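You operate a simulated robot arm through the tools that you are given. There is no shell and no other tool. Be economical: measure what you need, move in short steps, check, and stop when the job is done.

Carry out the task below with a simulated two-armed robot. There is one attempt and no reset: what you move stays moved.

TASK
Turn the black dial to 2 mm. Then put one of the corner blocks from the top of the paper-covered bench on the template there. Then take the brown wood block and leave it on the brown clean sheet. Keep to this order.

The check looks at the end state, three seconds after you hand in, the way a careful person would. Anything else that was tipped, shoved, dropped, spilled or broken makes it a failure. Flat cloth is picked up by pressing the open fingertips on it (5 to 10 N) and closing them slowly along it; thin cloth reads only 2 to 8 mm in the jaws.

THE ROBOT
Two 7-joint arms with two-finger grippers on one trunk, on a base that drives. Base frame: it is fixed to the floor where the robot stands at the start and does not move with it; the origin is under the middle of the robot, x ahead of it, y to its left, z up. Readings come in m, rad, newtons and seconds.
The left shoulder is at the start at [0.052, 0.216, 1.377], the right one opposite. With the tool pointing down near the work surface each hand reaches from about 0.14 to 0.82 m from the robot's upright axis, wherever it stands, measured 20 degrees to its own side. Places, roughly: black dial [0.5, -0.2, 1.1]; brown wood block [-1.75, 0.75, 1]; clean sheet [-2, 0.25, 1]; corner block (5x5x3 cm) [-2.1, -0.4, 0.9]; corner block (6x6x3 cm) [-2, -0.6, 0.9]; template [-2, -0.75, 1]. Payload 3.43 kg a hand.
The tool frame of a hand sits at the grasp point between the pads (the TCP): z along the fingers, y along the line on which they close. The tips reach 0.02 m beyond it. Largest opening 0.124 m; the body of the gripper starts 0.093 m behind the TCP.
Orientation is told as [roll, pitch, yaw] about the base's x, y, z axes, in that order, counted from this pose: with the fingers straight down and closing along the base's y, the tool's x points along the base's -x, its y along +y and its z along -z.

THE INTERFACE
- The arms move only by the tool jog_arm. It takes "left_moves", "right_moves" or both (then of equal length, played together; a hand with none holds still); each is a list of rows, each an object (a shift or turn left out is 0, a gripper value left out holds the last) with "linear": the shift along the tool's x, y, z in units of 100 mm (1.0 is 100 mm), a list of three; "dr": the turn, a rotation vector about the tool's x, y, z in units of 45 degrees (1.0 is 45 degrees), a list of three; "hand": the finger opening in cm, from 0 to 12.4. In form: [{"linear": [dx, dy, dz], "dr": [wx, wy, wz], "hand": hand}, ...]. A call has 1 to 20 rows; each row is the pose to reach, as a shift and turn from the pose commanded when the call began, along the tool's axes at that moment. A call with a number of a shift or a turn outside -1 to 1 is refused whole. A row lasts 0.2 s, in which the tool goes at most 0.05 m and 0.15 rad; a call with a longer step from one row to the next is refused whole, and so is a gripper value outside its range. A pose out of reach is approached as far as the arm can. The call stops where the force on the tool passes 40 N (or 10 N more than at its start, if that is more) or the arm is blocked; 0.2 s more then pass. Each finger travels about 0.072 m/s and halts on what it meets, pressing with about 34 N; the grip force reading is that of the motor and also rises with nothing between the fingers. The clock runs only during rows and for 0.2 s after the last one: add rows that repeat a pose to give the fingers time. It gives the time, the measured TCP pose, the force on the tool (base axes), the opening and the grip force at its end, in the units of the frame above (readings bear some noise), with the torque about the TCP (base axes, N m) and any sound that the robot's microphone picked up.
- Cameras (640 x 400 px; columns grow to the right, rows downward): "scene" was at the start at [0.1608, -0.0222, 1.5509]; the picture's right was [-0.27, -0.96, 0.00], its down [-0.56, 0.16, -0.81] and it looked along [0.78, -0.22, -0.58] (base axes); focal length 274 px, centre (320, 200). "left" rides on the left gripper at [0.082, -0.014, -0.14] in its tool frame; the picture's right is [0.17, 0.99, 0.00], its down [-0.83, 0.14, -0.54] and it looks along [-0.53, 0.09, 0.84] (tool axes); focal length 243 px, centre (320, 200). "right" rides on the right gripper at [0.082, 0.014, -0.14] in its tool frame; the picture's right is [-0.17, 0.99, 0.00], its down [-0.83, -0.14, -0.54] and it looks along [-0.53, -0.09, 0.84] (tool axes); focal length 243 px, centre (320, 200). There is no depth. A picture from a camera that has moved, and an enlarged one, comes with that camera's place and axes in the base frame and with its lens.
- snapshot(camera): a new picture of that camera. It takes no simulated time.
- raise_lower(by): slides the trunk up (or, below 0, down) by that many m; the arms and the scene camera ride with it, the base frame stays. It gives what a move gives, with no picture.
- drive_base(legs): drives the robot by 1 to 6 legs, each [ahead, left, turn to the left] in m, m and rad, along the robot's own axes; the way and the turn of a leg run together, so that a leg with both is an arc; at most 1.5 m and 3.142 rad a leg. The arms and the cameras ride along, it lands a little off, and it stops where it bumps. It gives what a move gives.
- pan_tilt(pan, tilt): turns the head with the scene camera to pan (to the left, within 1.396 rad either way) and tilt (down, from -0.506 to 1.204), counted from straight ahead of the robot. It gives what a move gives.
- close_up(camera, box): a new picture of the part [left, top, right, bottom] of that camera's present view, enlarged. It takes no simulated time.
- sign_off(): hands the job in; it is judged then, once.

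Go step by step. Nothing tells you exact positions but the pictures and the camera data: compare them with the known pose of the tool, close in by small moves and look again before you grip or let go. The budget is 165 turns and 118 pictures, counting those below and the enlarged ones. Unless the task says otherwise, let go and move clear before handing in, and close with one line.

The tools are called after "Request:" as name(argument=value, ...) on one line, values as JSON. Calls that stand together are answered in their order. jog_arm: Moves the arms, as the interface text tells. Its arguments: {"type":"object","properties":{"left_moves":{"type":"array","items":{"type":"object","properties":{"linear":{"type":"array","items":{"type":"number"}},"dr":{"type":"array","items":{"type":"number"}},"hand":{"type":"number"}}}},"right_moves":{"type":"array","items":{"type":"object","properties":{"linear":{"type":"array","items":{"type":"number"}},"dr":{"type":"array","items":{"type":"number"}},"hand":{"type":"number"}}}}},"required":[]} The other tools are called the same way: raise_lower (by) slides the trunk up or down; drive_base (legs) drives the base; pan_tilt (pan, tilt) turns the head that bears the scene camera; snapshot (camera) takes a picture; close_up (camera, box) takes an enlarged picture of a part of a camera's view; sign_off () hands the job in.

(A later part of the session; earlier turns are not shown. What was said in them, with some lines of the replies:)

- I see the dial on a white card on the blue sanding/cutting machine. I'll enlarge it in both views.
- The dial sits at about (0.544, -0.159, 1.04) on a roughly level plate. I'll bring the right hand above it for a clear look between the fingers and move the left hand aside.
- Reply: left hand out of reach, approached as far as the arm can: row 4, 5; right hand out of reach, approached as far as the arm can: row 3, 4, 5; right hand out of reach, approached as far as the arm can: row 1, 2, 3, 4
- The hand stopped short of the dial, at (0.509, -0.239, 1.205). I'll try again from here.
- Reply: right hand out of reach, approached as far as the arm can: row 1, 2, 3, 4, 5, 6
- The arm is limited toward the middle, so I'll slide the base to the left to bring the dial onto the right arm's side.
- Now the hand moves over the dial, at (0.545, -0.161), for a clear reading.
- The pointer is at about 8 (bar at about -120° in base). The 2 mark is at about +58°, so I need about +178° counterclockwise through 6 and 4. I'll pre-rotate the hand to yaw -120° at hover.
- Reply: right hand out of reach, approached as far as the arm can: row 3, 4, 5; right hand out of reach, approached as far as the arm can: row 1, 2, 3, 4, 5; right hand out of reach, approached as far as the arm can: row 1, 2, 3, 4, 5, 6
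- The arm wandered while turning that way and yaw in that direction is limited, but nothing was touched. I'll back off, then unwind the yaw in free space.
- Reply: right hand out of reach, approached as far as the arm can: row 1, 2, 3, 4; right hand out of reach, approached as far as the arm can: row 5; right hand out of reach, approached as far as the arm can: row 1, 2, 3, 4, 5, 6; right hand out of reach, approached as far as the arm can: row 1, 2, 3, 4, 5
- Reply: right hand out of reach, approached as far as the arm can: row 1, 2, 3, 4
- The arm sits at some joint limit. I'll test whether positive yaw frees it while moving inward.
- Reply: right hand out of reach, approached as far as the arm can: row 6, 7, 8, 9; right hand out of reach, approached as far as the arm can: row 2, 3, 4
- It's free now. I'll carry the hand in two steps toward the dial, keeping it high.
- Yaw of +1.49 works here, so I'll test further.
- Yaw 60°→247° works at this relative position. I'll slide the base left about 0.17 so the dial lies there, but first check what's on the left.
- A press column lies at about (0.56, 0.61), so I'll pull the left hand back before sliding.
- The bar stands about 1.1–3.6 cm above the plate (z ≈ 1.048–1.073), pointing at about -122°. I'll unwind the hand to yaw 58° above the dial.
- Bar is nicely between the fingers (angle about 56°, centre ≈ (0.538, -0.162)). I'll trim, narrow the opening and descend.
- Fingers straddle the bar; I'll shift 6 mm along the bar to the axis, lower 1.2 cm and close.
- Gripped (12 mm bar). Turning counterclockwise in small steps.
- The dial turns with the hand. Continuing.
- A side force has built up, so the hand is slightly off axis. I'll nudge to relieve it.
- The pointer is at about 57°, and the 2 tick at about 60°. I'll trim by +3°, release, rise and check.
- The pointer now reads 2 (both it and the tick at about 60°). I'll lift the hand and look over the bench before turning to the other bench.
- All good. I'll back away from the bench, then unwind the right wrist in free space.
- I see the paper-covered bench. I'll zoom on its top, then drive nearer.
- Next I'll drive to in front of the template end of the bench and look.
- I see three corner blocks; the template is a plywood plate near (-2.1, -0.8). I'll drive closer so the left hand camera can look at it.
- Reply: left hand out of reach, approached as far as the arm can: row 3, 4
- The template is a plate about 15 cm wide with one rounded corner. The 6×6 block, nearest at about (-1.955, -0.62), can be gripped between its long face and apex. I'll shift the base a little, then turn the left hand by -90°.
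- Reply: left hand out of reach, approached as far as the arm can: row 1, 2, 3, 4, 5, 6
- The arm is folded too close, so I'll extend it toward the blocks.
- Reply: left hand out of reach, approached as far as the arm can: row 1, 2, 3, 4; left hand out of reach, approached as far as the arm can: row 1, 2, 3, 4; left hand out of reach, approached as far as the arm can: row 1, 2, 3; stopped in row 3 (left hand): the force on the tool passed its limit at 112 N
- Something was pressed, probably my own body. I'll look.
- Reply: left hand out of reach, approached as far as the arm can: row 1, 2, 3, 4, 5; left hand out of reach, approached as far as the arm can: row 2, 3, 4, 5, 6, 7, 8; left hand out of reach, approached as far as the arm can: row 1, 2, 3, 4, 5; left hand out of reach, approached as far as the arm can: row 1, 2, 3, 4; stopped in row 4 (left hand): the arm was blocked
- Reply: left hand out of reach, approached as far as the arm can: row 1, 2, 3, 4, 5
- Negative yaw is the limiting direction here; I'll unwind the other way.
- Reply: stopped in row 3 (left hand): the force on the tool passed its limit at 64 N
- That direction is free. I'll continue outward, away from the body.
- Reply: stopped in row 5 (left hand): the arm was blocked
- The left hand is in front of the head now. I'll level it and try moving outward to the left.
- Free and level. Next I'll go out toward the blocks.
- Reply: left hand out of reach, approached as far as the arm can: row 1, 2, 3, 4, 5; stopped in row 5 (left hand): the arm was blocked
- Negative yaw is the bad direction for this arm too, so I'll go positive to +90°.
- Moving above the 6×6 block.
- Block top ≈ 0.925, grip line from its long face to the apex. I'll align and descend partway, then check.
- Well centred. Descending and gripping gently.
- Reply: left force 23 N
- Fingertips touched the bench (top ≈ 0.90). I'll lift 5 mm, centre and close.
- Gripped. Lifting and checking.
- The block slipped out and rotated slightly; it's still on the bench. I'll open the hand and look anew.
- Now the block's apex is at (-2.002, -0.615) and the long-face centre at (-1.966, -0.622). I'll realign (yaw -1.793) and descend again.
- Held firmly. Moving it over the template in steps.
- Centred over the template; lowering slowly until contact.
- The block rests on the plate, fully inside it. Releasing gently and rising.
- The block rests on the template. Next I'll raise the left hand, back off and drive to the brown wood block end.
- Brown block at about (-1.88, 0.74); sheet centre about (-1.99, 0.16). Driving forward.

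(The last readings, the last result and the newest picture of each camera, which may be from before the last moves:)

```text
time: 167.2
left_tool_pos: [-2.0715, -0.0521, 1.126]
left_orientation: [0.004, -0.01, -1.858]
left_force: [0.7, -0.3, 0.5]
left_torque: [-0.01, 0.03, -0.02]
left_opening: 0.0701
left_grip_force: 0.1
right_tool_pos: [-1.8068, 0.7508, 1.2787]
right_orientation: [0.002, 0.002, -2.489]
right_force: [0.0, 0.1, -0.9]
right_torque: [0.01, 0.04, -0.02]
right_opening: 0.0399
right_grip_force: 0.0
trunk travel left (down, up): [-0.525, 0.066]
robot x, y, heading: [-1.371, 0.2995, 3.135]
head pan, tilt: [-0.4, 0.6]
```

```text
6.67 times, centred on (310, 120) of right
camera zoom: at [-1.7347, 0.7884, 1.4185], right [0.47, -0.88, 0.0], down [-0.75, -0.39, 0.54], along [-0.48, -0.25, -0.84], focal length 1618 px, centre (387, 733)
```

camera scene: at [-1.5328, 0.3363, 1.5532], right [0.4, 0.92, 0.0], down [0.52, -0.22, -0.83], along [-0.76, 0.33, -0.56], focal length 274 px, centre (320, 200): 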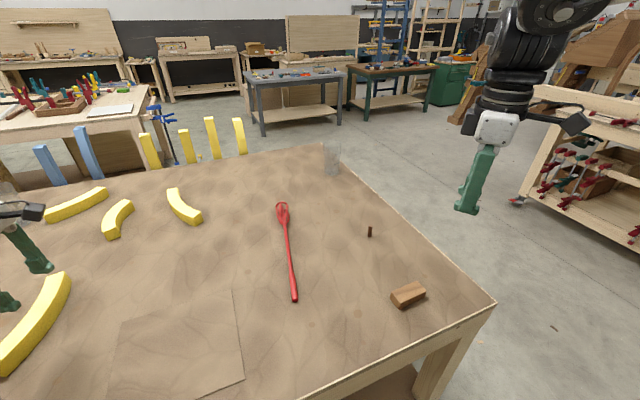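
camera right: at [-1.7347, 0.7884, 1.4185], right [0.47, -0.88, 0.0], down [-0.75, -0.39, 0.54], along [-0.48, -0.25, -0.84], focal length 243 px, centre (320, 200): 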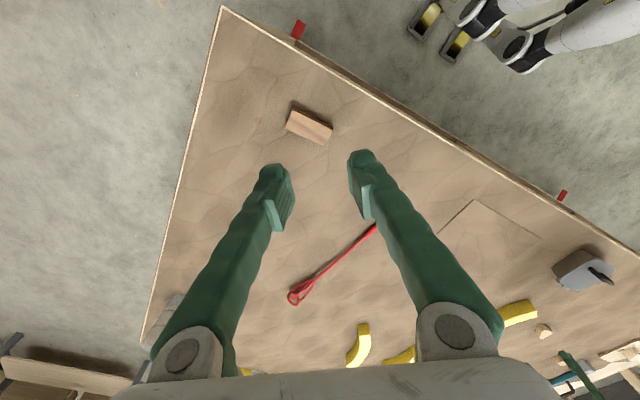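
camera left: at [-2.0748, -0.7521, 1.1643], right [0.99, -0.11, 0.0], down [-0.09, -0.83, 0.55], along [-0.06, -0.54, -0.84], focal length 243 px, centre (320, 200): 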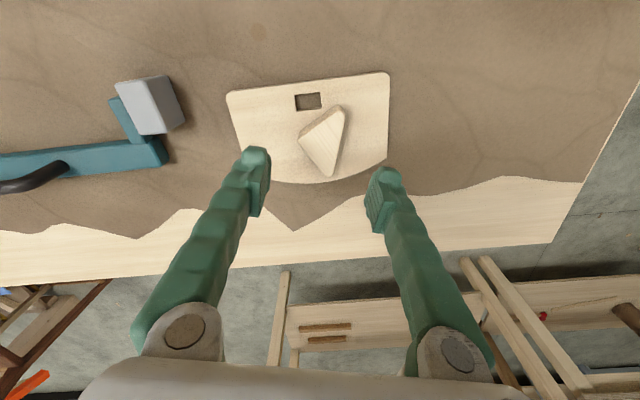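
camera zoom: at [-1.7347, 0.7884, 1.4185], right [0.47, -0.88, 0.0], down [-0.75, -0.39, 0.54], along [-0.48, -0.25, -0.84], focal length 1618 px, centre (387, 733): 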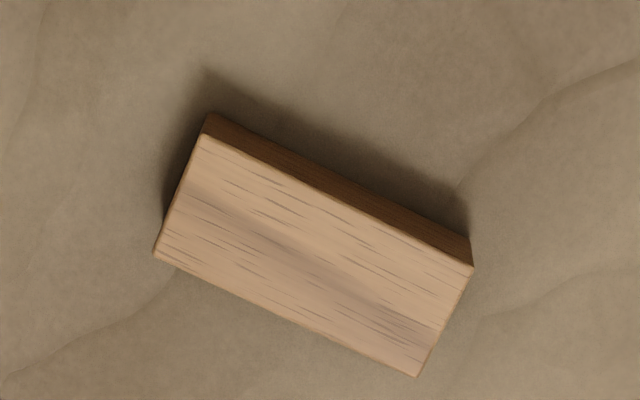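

The brown block is 8.8×3.9 cm with its long axis along y, centred at (-1.873, 0.741). I'll turn the right hand to yaw -1.54, centre above and lower.

Request:
jog_arm(right_moves=[{"linear": [-0.15, -0.08, 0], "dr": [0, 0, -0.15], "hand": 6}, {"linear": [-0.3, -0.16, 0], "dr": [0, 0, -0.3], "hand": 8}, {"linear": [-0.45, -0.24, 0.2], "dr": [0, 0, -0.45], "hand": 8}, {"linear": [-0.585, -0.32, 0.5], "dr": [0, 0, -0.606], "hand": 8}, {"linear": [-0.585, -0.32, 0.8], "dr": [0, 0, -0.606], "hand": 8}])

Request:
jog_arm(right_moves=[{"dr": [0, 0, -0.15]}, {"dr": [0, 0, -0.3]}, {"dr": [0, 0, -0.45]}, {"dr": [0, 0, -0.606]}, {"linear": [0, 0, 0.3], "dr": [0, 0, -0.606]}, {"linear": [0, 0, 0.6], "dr": [0, 0, -0.606]}, {"linear": [0, 0, 0.6], "dr": [0, 0, -0.606]}])

Request:
snapshot(camera="right")

```text
time: 168.4
left_tool_pos: [-2.0743, -0.053, 1.1242]
left_orientation: [0.005, -0.01, -1.859]
left_force: [-0.5, 0.4, 0.4]
left_torque: [0.0, 0.02, -0.01]
left_opening: 0.0701
left_grip_force: 0.1
right_tool_pos: [-1.8778, 0.7408, 1.1964]
right_orientation: [0.003, 0.001, -2.011]
right_force: [-0.6, 0.4, 0.2]
right_torque: [-0.01, 0.02, -0.01]
right_opening: 0.08
right_grip_force: 0.0
trunk travel left (down, up): [-0.525, 0.066]
robot x, y, heading: [-1.3736, 0.3009, 3.134]
head pan, tilt: [-0.4, 0.6]
```

```text
time: 170.0
left_tool_pos: [-2.0734, -0.0529, 1.1256]
left_orientation: [0.003, -0.008, -1.859]
left_force: [-0.5, 0.1, -0.3]
left_torque: [0.0, 0.01, 0.0]
left_opening: 0.0702
left_grip_force: 0.0
right_tool_pos: [-1.8734, 0.7394, 1.1387]
right_orientation: [0.0, 0.0, -1.539]
right_force: [0.0, 0.1, 0.3]
right_torque: [0.02, -0.01, -0.01]
right_opening: 0.0801
right_grip_force: 0.0
trunk travel left (down, up): [-0.525, 0.066]
robot x, y, heading: [-1.3754, 0.3014, 3.132]
head pan, tilt: [-0.4, 0.6]
```

```text
50 pictures are left
camera right: at [-1.8636, 0.8208, 1.2786], right [0.99, -0.13, 0.0], down [-0.11, -0.83, 0.54], along [-0.07, -0.53, -0.84], focal length 243 px, centre (320, 200)
```

right: 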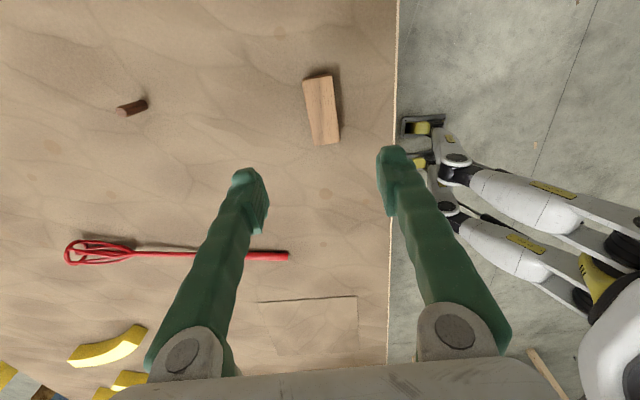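

Request:
jog_arm(right_moves=[{"linear": [0.03, 0.02, 0.3]}, {"linear": [0.03, 0.02, 0.6]}, {"linear": [0.03, 0.02, 0.9]}, {"linear": [0.03, 0.02, 1]}, {"linear": [0.03, 0.02, 1]}])

Request:
jog_arm(right_moves=[{"linear": [0, 0, 0.3]}, {"linear": [0, 0, 0.6]}, {"linear": [0, 0, 0.6]}])

Request:
snapshot(camera="right")

```text
time: 171.2
left_tool_pos: [-2.0737, -0.0536, 1.1241]
left_orientation: [0.006, -0.01, -1.86]
left_force: [-0.5, 0.9, -0.7]
left_torque: [-0.02, -0.05, 0.01]
left_opening: 0.0702
left_grip_force: 0.0
right_tool_pos: [-1.8728, 0.743, 1.0358]
right_orientation: [0.002, 0.0, -1.537]
right_force: [-0.7, 0.9, 0.0]
right_torque: [0.03, -0.02, -0.01]
right_opening: 0.0801
right_grip_force: 0.0
trunk travel left (down, up): [-0.525, 0.066]
robot x, y, heading: [-1.3731, 0.2988, 3.133]
head pan, tilt: [-0.4, 0.6]
```

```text
time: 172.0
left_tool_pos: [-2.0735, -0.0532, 1.1249]
left_orientation: [0.005, -0.008, -1.859]
left_force: [0.5, -0.3, -1.1]
left_torque: [0.0, 0.03, 0.01]
left_opening: 0.0703
left_grip_force: 0.1
right_tool_pos: [-1.8705, 0.7415, 0.9779]
right_orientation: [0.003, 0.0, -1.538]
right_force: [-0.3, 0.0, 0.6]
right_torque: [-0.03, -0.03, -0.02]
right_opening: 0.0797
right_grip_force: 0.1
trunk travel left (down, up): [-0.525, 0.066]
robot x, y, heading: [-1.3702, 0.2985, 3.135]
head pan, tilt: [-0.4, 0.6]
```

```text
49 pictures are left
camera right: at [-1.8601, 0.823, 1.1187], right [0.99, -0.13, 0.0], down [-0.11, -0.83, 0.54], along [-0.07, -0.54, -0.84], focal length 243 px, centre (320, 200)
```

right: 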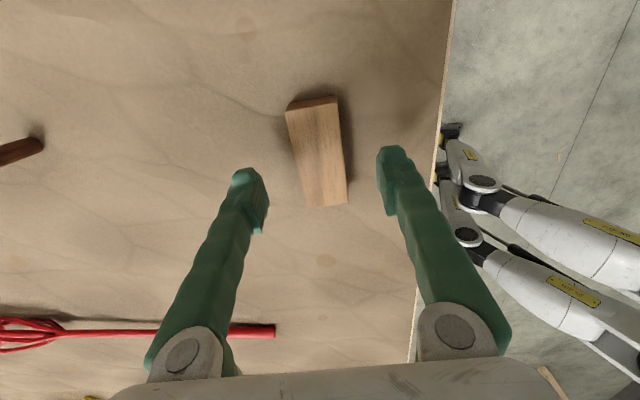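

Well aligned between the fingers. Descending the rest and gripping.

Request:
jog_arm(right_moves=[{"linear": [0, 0, 0.2]}, {"linear": [0, 0, 0.4]}, {"linear": [0, 0, 0.51]}, {"linear": [0, 0, 0.51], "hand": 6}, {"linear": [0, 0, 0.51], "hand": 4.5}, {"linear": [0, 0, 0.51], "hand": 3.5}, {"linear": [0, 0, 0.51], "hand": 2.5}, {"linear": [0, 0, 0.51], "hand": 2.5}])

Request:
jog_arm(right_moves=[{"linear": [0, 0, -0.1]}, {"linear": [0, 0, -0.2]}, {"linear": [0, 0, -0.4]}, {"linear": [0, 0, -0.6]}, {"linear": [0, 0, -0.8]}, {"linear": [0, 0, -1]}])

Request:
snapshot(camera="right")

```text
time: 173.8
left_tool_pos: [-2.0745, -0.0527, 1.1235]
left_orientation: [0.004, -0.009, -1.86]
left_force: [-0.8, 1.0, 0.1]
left_torque: [0.02, 0.01, 0.02]
left_opening: 0.0703
left_grip_force: 0.1
right_tool_pos: [-1.8711, 0.7433, 0.9266]
right_orientation: [0.003, 0.001, -1.537]
right_force: [0.9, 0.0, 0.5]
right_torque: [0.02, -0.01, 0.01]
right_opening: 0.0386
right_grip_force: 34.2
trunk travel left (down, up): [-0.525, 0.066]
robot x, y, heading: [-1.3722, 0.3021, 3.133]
head pan, tilt: [-0.4, 0.6]
```

```text
time: 175.2
left_tool_pos: [-2.0733, -0.0541, 1.1254]
left_orientation: [0.006, -0.009, -1.86]
left_force: [0.2, 0.1, 0.2]
left_torque: [0.02, 0.03, 0.02]
left_opening: 0.07
left_grip_force: 0.1
right_tool_pos: [-1.8696, 0.7442, 1.0267]
right_orientation: [0.003, 0.0, -1.538]
right_force: [0.0, 1.2, -0.3]
right_torque: [-0.03, 0.04, 0.0]
right_opening: 0.039
right_grip_force: 34.2
trunk travel left (down, up): [-0.525, 0.066]
robot x, y, heading: [-1.3717, 0.3011, 3.136]
head pan, tilt: [-0.4, 0.6]
```

```text
48 pictures are left
camera right: at [-1.8596, 0.8252, 1.1677], right [0.99, -0.13, 0.0], down [-0.11, -0.83, 0.54], along [-0.07, -0.53, -0.84], focal length 243 px, centre (320, 200)
```

right: 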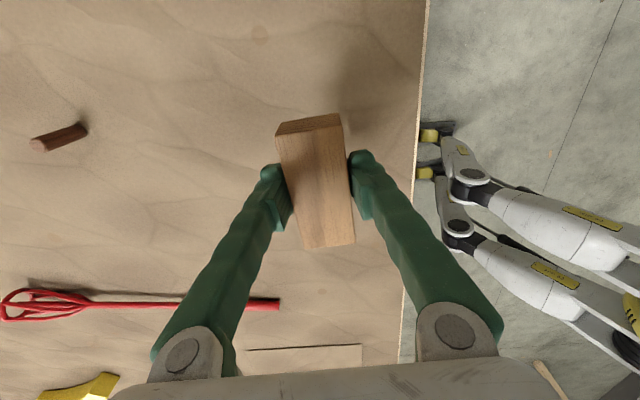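

Held. Raising more and sliding the base left so the block comes over the sheet.

Request:
jog_arm(right_moves=[{"linear": [0, 0.0, -0.3]}, {"linear": [0, 0, -0.6]}, {"linear": [0, 0, -0.7]}])

Request:
drive_base(legs=[[0, 0.56, 0]])

Request:
snapshot(camera="right")

Request:
snapshot(camera="scene")

```text
time: 176.0
left_tool_pos: [-2.0745, -0.0529, 1.1246]
left_orientation: [0.007, -0.007, -1.859]
left_force: [0.0, 0.1, -1.3]
left_torque: [0.01, 0.0, 0.02]
left_opening: 0.0701
left_grip_force: 0.0
right_tool_pos: [-1.8703, 0.7441, 1.0949]
right_orientation: [0.003, -0.002, -1.538]
right_force: [0.3, -0.1, -0.1]
right_torque: [-0.02, -0.01, -0.04]
right_opening: 0.0383
right_grip_force: 34.1
trunk travel left (down, up): [-0.525, 0.066]
robot x, y, heading: [-1.3701, 0.3011, 3.131]
head pan, tilt: [-0.4, 0.6]
```

```text
time: 183.9
left_tool_pos: [-2.0846, -0.5986, 1.1245]
left_orientation: [0.005, -0.008, -1.868]
left_force: [-0.6, -0.3, 1.0]
left_torque: [0.03, 0.01, -0.03]
left_opening: 0.0698
left_grip_force: 0.0
right_tool_pos: [-1.8728, 0.1964, 1.0954]
right_orientation: [0.003, 0.0, -1.548]
right_force: [0.0, -1.0, -0.4]
right_torque: [0.01, -0.06, 0.02]
right_opening: 0.0386
right_grip_force: 34.3
trunk travel left (down, up): [-0.525, 0.066]
robot x, y, heading: [-1.3845, -0.252, 3.122]
head pan, tilt: [-0.4, 0.6]
```

```text
47 pictures are left
camera right: at [-1.8616, 0.2777, 1.2354], right [0.99, -0.14, 0.0], down [-0.12, -0.83, 0.54], along [-0.07, -0.53, -0.84], focal length 243 px, centre (320, 200)
```

right: 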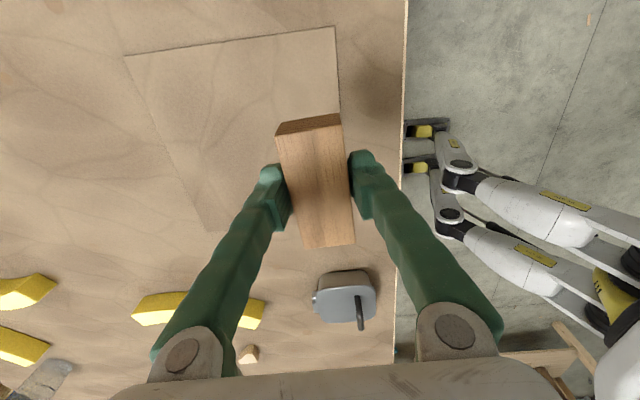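

```text
46 pictures are left
camera scene: at [-1.5407, -0.2146, 1.5529], right [0.41, 0.91, 0.0], down [0.52, -0.23, -0.83], along [-0.75, 0.33, -0.56], focal length 274 px, centre (320, 200)
```

scene: 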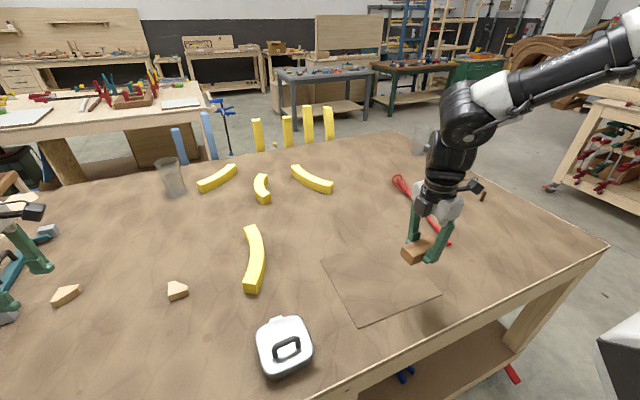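

Sheet spans x -1.84…-2.09, y 0.03…0.295. Moving over its centre and lowering partway.

Request:
jog_arm(right_moves=[{"linear": [-0.1, -0.2, 0]}, {"linear": [-0.2, -0.4, 0]}, {"linear": [-0.32, -0.6, 0]}, {"linear": [-0.32, -0.8, 0]}, {"linear": [-0.32, -0.95, 0.2]}, {"linear": [-0.32, -0.95, 0.5]}, {"linear": [-0.32, -0.95, 0.8]}, {"linear": [-0.32, -0.95, 1]}, {"linear": [-0.32, -0.95, 1]}])

Request:
snapshot(camera="right")

Request:
snapshot(camera="scene")

```text
time: 185.9
left_tool_pos: [-2.0841, -0.5988, 1.1249]
left_orientation: [0.005, -0.008, -1.87]
left_force: [-0.6, -1.4, -0.1]
left_torque: [-0.04, -0.01, 0.03]
left_opening: 0.0702
left_grip_force: 0.2
right_tool_pos: [-1.9667, 0.1615, 0.9939]
right_orientation: [0.002, -0.001, -1.549]
right_force: [0.4, -0.5, -0.4]
right_torque: [-0.03, 0.0, -0.03]
right_opening: 0.0391
right_grip_force: 34.1
trunk travel left (down, up): [-0.525, 0.066]
robot x, y, heading: [-1.3803, -0.2529, 3.122]
head pan, tilt: [-0.4, 0.6]
```

```text
45 pictures are left
camera right: at [-1.9555, 0.2437, 1.1349], right [0.99, -0.14, 0.0], down [-0.12, -0.83, 0.54], along [-0.08, -0.53, -0.84], focal length 243 px, centre (320, 200)
```

right: 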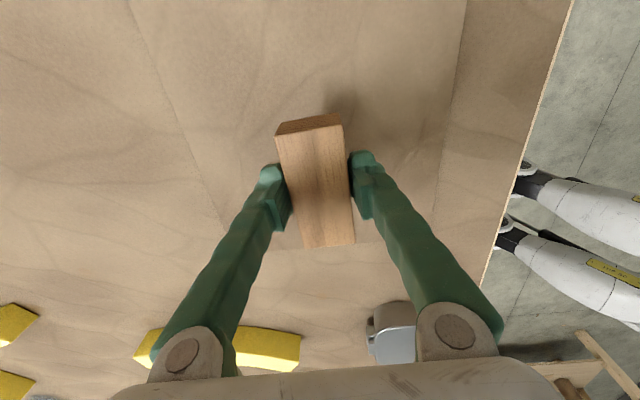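

```text
44 pictures are left
camera scene: at [-1.5403, -0.215, 1.553], right [0.41, 0.91, 0.0], down [0.52, -0.23, -0.83], along [-0.75, 0.33, -0.56], focal length 274 px, centre (320, 200)
```

scene: 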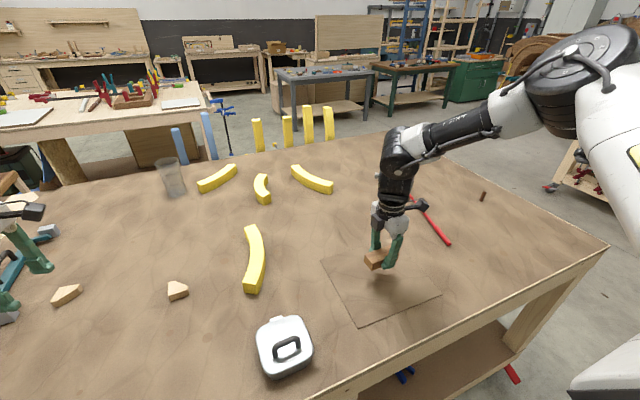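

Request:
jog_arm(right_moves=[{"linear": [0, 0, 0.2]}, {"linear": [0, 0, 0.4]}, {"linear": [0, 0, 0.55]}, {"linear": [0, 0, 0.61]}, {"linear": [0, 0, 0.61]}])

Request:
jog_arm(right_moves=[{"linear": [0, 0, 0.02]}, {"linear": [0, 0, 0.04]}, {"linear": [0, 0, 0.05]}])

```text
time: 187.1
left_tool_pos: [-2.0842, -0.5983, 1.1244]
left_orientation: [0.004, -0.009, -1.87]
left_force: [-0.3, 0.3, 0.5]
left_torque: [-0.01, -0.02, -0.02]
left_opening: 0.07
left_grip_force: 0.1
right_tool_pos: [-1.9669, 0.1619, 0.9346]
right_orientation: [0.005, 0.001, -1.548]
right_force: [-0.6, 0.0, -1.4]
right_torque: [0.0, -0.01, -0.01]
right_opening: 0.0387
right_grip_force: 34.0
trunk travel left (down, up): [-0.525, 0.066]
robot x, y, heading: [-1.3753, -0.2518, 3.124]
head pan, tilt: [-0.4, 0.6]
```

```text
time: 187.9
left_tool_pos: [-2.0832, -0.5974, 1.1242]
left_orientation: [0.006, -0.008, -1.869]
left_force: [-0.1, 0.2, -0.6]
left_torque: [0.02, 0.0, 0.0]
left_opening: 0.0702
left_grip_force: 0.0
right_tool_pos: [-1.966, 0.1619, 0.9293]
right_orientation: [0.001, -0.001, -1.548]
right_force: [-0.4, 0.5, 0.5]
right_torque: [-0.03, 0.0, 0.01]
right_opening: 0.0388
right_grip_force: 33.9
trunk travel left (down, up): [-0.525, 0.066]
robot x, y, heading: [-1.3798, -0.253, 3.126]
head pan, tilt: [-0.4, 0.6]
```

Just about touching; a couple more millimetres, then release and rise.

Request:
jog_arm(right_moves=[{"linear": [0, 0, 0.015]}, {"linear": [0, 0, 0.025]}, {"linear": [0, 0, 0.025]}])

Request:
jog_arm(right_moves=[{"hand": 4.5}, {"hand": 5.5}, {"hand": 6.5}, {"hand": 7}, {"linear": [0, 0, -0.2], "hand": 7}, {"linear": [0, 0, -0.5], "hand": 7}, {"linear": [0, 0, -0.9], "hand": 7}, {"linear": [0, 0, -1], "hand": 7}])

Request:
jog_arm(right_moves=[{"linear": [0, 0, -0.4]}, {"linear": [0, 0, -0.8]}, {"linear": [0, 0, -1]}])

Request:
snapshot(camera="right")

Request:
close_up(camera="scene", box=[290, 200, 480, 330])

```text
time: 188.7
left_tool_pos: [-2.0829, -0.5994, 1.1257]
left_orientation: [0.004, -0.01, -1.87]
left_force: [0.3, 0.2, 0.6]
left_torque: [-0.06, -0.01, -0.01]
left_opening: 0.0699
left_grip_force: 0.1
right_tool_pos: [-1.9663, 0.1617, 0.9296]
right_orientation: [0.0, 0.0, -1.548]
right_force: [0.5, 1.9, 18.8]
right_torque: [-0.1, -0.06, 0.02]
right_opening: 0.0386
right_grip_force: 33.7
trunk travel left (down, up): [-0.525, 0.066]
robot x, y, heading: [-1.3816, -0.2515, 3.119]
head pan, tilt: [-0.4, 0.6]
```

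```text
time: 190.5
left_tool_pos: [-2.0836, -0.5982, 1.124]
left_orientation: [0.006, -0.009, -1.868]
left_force: [0.1, 0.9, 0.7]
left_torque: [0.0, -0.03, 0.03]
left_opening: 0.0701
left_grip_force: 0.1
right_tool_pos: [-1.9671, 0.1636, 1.0262]
right_orientation: [0.003, -0.002, -1.55]
right_force: [-0.1, 0.4, -0.5]
right_torque: [-0.02, -0.01, -0.01]
right_opening: 0.0701
right_grip_force: 0.0
trunk travel left (down, up): [-0.525, 0.066]
robot x, y, heading: [-1.381, -0.2469, 3.123]
head pan, tilt: [-0.4, 0.6]
```

```text
time: 191.3
left_tool_pos: [-2.085, -0.5988, 1.1243]
left_orientation: [0.005, -0.009, -1.87]
left_force: [0.5, -0.2, -0.5]
left_torque: [-0.03, -0.05, 0.02]
left_opening: 0.0703
left_grip_force: 0.0
right_tool_pos: [-1.9663, 0.163, 1.1276]
right_orientation: [0.003, 0.0, -1.548]
right_force: [-0.2, 0.1, 0.4]
right_torque: [0.01, -0.02, 0.01]
right_opening: 0.0698
right_grip_force: 0.1
trunk travel left (down, up): [-0.525, 0.066]
robot x, y, heading: [-1.379, -0.2545, 3.126]
head pan, tilt: [-0.4, 0.6]
```

```text
43 pictures are left
camera right: at [-1.9557, 0.244, 1.2677], right [0.99, -0.14, 0.0], down [-0.12, -0.83, 0.54], along [-0.07, -0.53, -0.84], focal length 243 px, centre (320, 200)
```

right: 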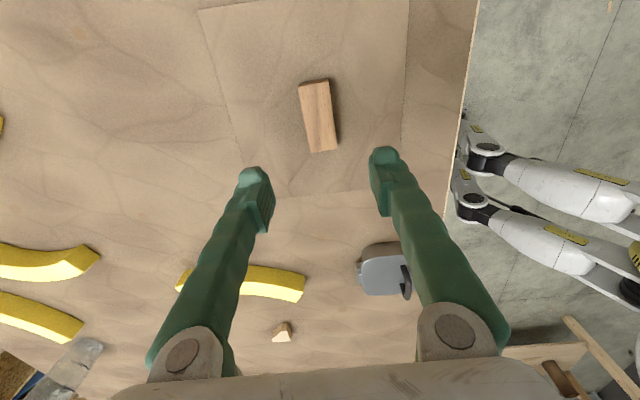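

```text
3.08 times, centred on (385, 265) of scene
camera zoom: at [-1.5407, -0.2147, 1.5529], right [0.41, 0.91, 0.0], down [0.52, -0.23, -0.83], along [-0.75, 0.33, -0.56], focal length 844 px, centre (120, 0)
```

zoom: 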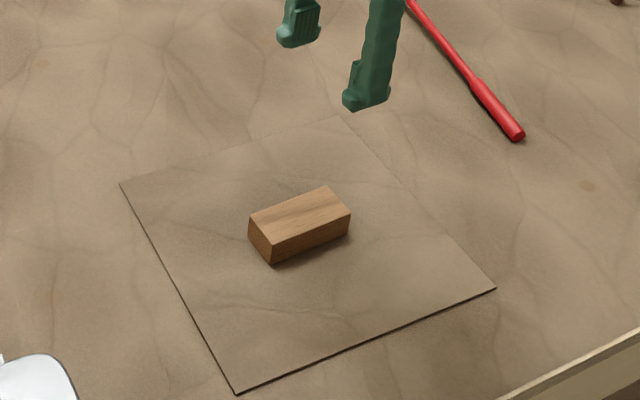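

The block lies on the sheet. One last check of the template side before handing in.

Request:
drive_base(legs=[[-0.3, 0, 0]])

Request:
pan_tilt(pan=0.35, tilt=0.5)

Request:
snapshot(camera="scene")

```text
time: 193.7
left_tool_pos: [-1.784, -0.6046, 1.1239]
left_orientation: [0.007, -0.009, -1.869]
left_force: [-0.1, -0.2, 0.0]
left_torque: [0.01, 0.02, 0.05]
left_opening: 0.07
left_grip_force: 0.1
right_tool_pos: [-1.6682, 0.1562, 1.125]
right_orientation: [0.004, 0.0, -1.547]
right_force: [0.2, 0.3, 0.3]
right_torque: [-0.04, -0.03, 0.01]
right_opening: 0.0701
right_grip_force: 0.1
trunk travel left (down, up): [-0.525, 0.066]
robot x, y, heading: [-1.0831, -0.2595, 3.127]
head pan, tilt: [-0.4, 0.6]
```

```text
time: 194.8
left_tool_pos: [-1.7839, -0.6047, 1.1244]
left_orientation: [0.006, -0.008, -1.867]
left_force: [-0.2, 0.3, 0.1]
left_torque: [0.02, -0.01, 0.02]
left_opening: 0.07
left_grip_force: 0.1
right_tool_pos: [-1.6662, 0.1561, 1.1253]
right_orientation: [0.003, -0.001, -1.545]
right_force: [0.8, 0.1, 0.5]
right_torque: [-0.04, 0.0, 0.02]
right_opening: 0.0697
right_grip_force: 0.1
trunk travel left (down, up): [-0.525, 0.066]
robot x, y, heading: [-1.0772, -0.259, 3.126]
head pan, tilt: [0.351, 0.499]
```

```text
41 pictures are left
camera scene: at [-1.2457, -0.2855, 1.562], right [-0.33, 0.94, 0.0], down [0.45, 0.16, -0.88], along [-0.83, -0.29, -0.48], focal length 274 px, centre (320, 200)
```

scene: 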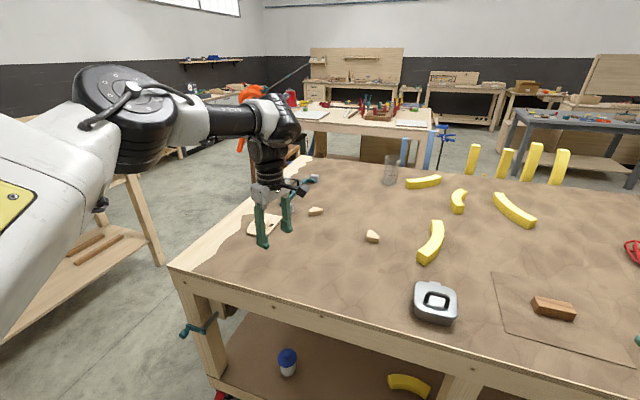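

Both hands are clear and everything sits where it should, so I'm handing in.

Request:
sign_off()

```text
The job is handed in.
```

All three steps were done in order: the dial points to 2 mm, the larger corner block (6x6x3 cm) lies on the template, and the brown wood block lies on the clean sheet.
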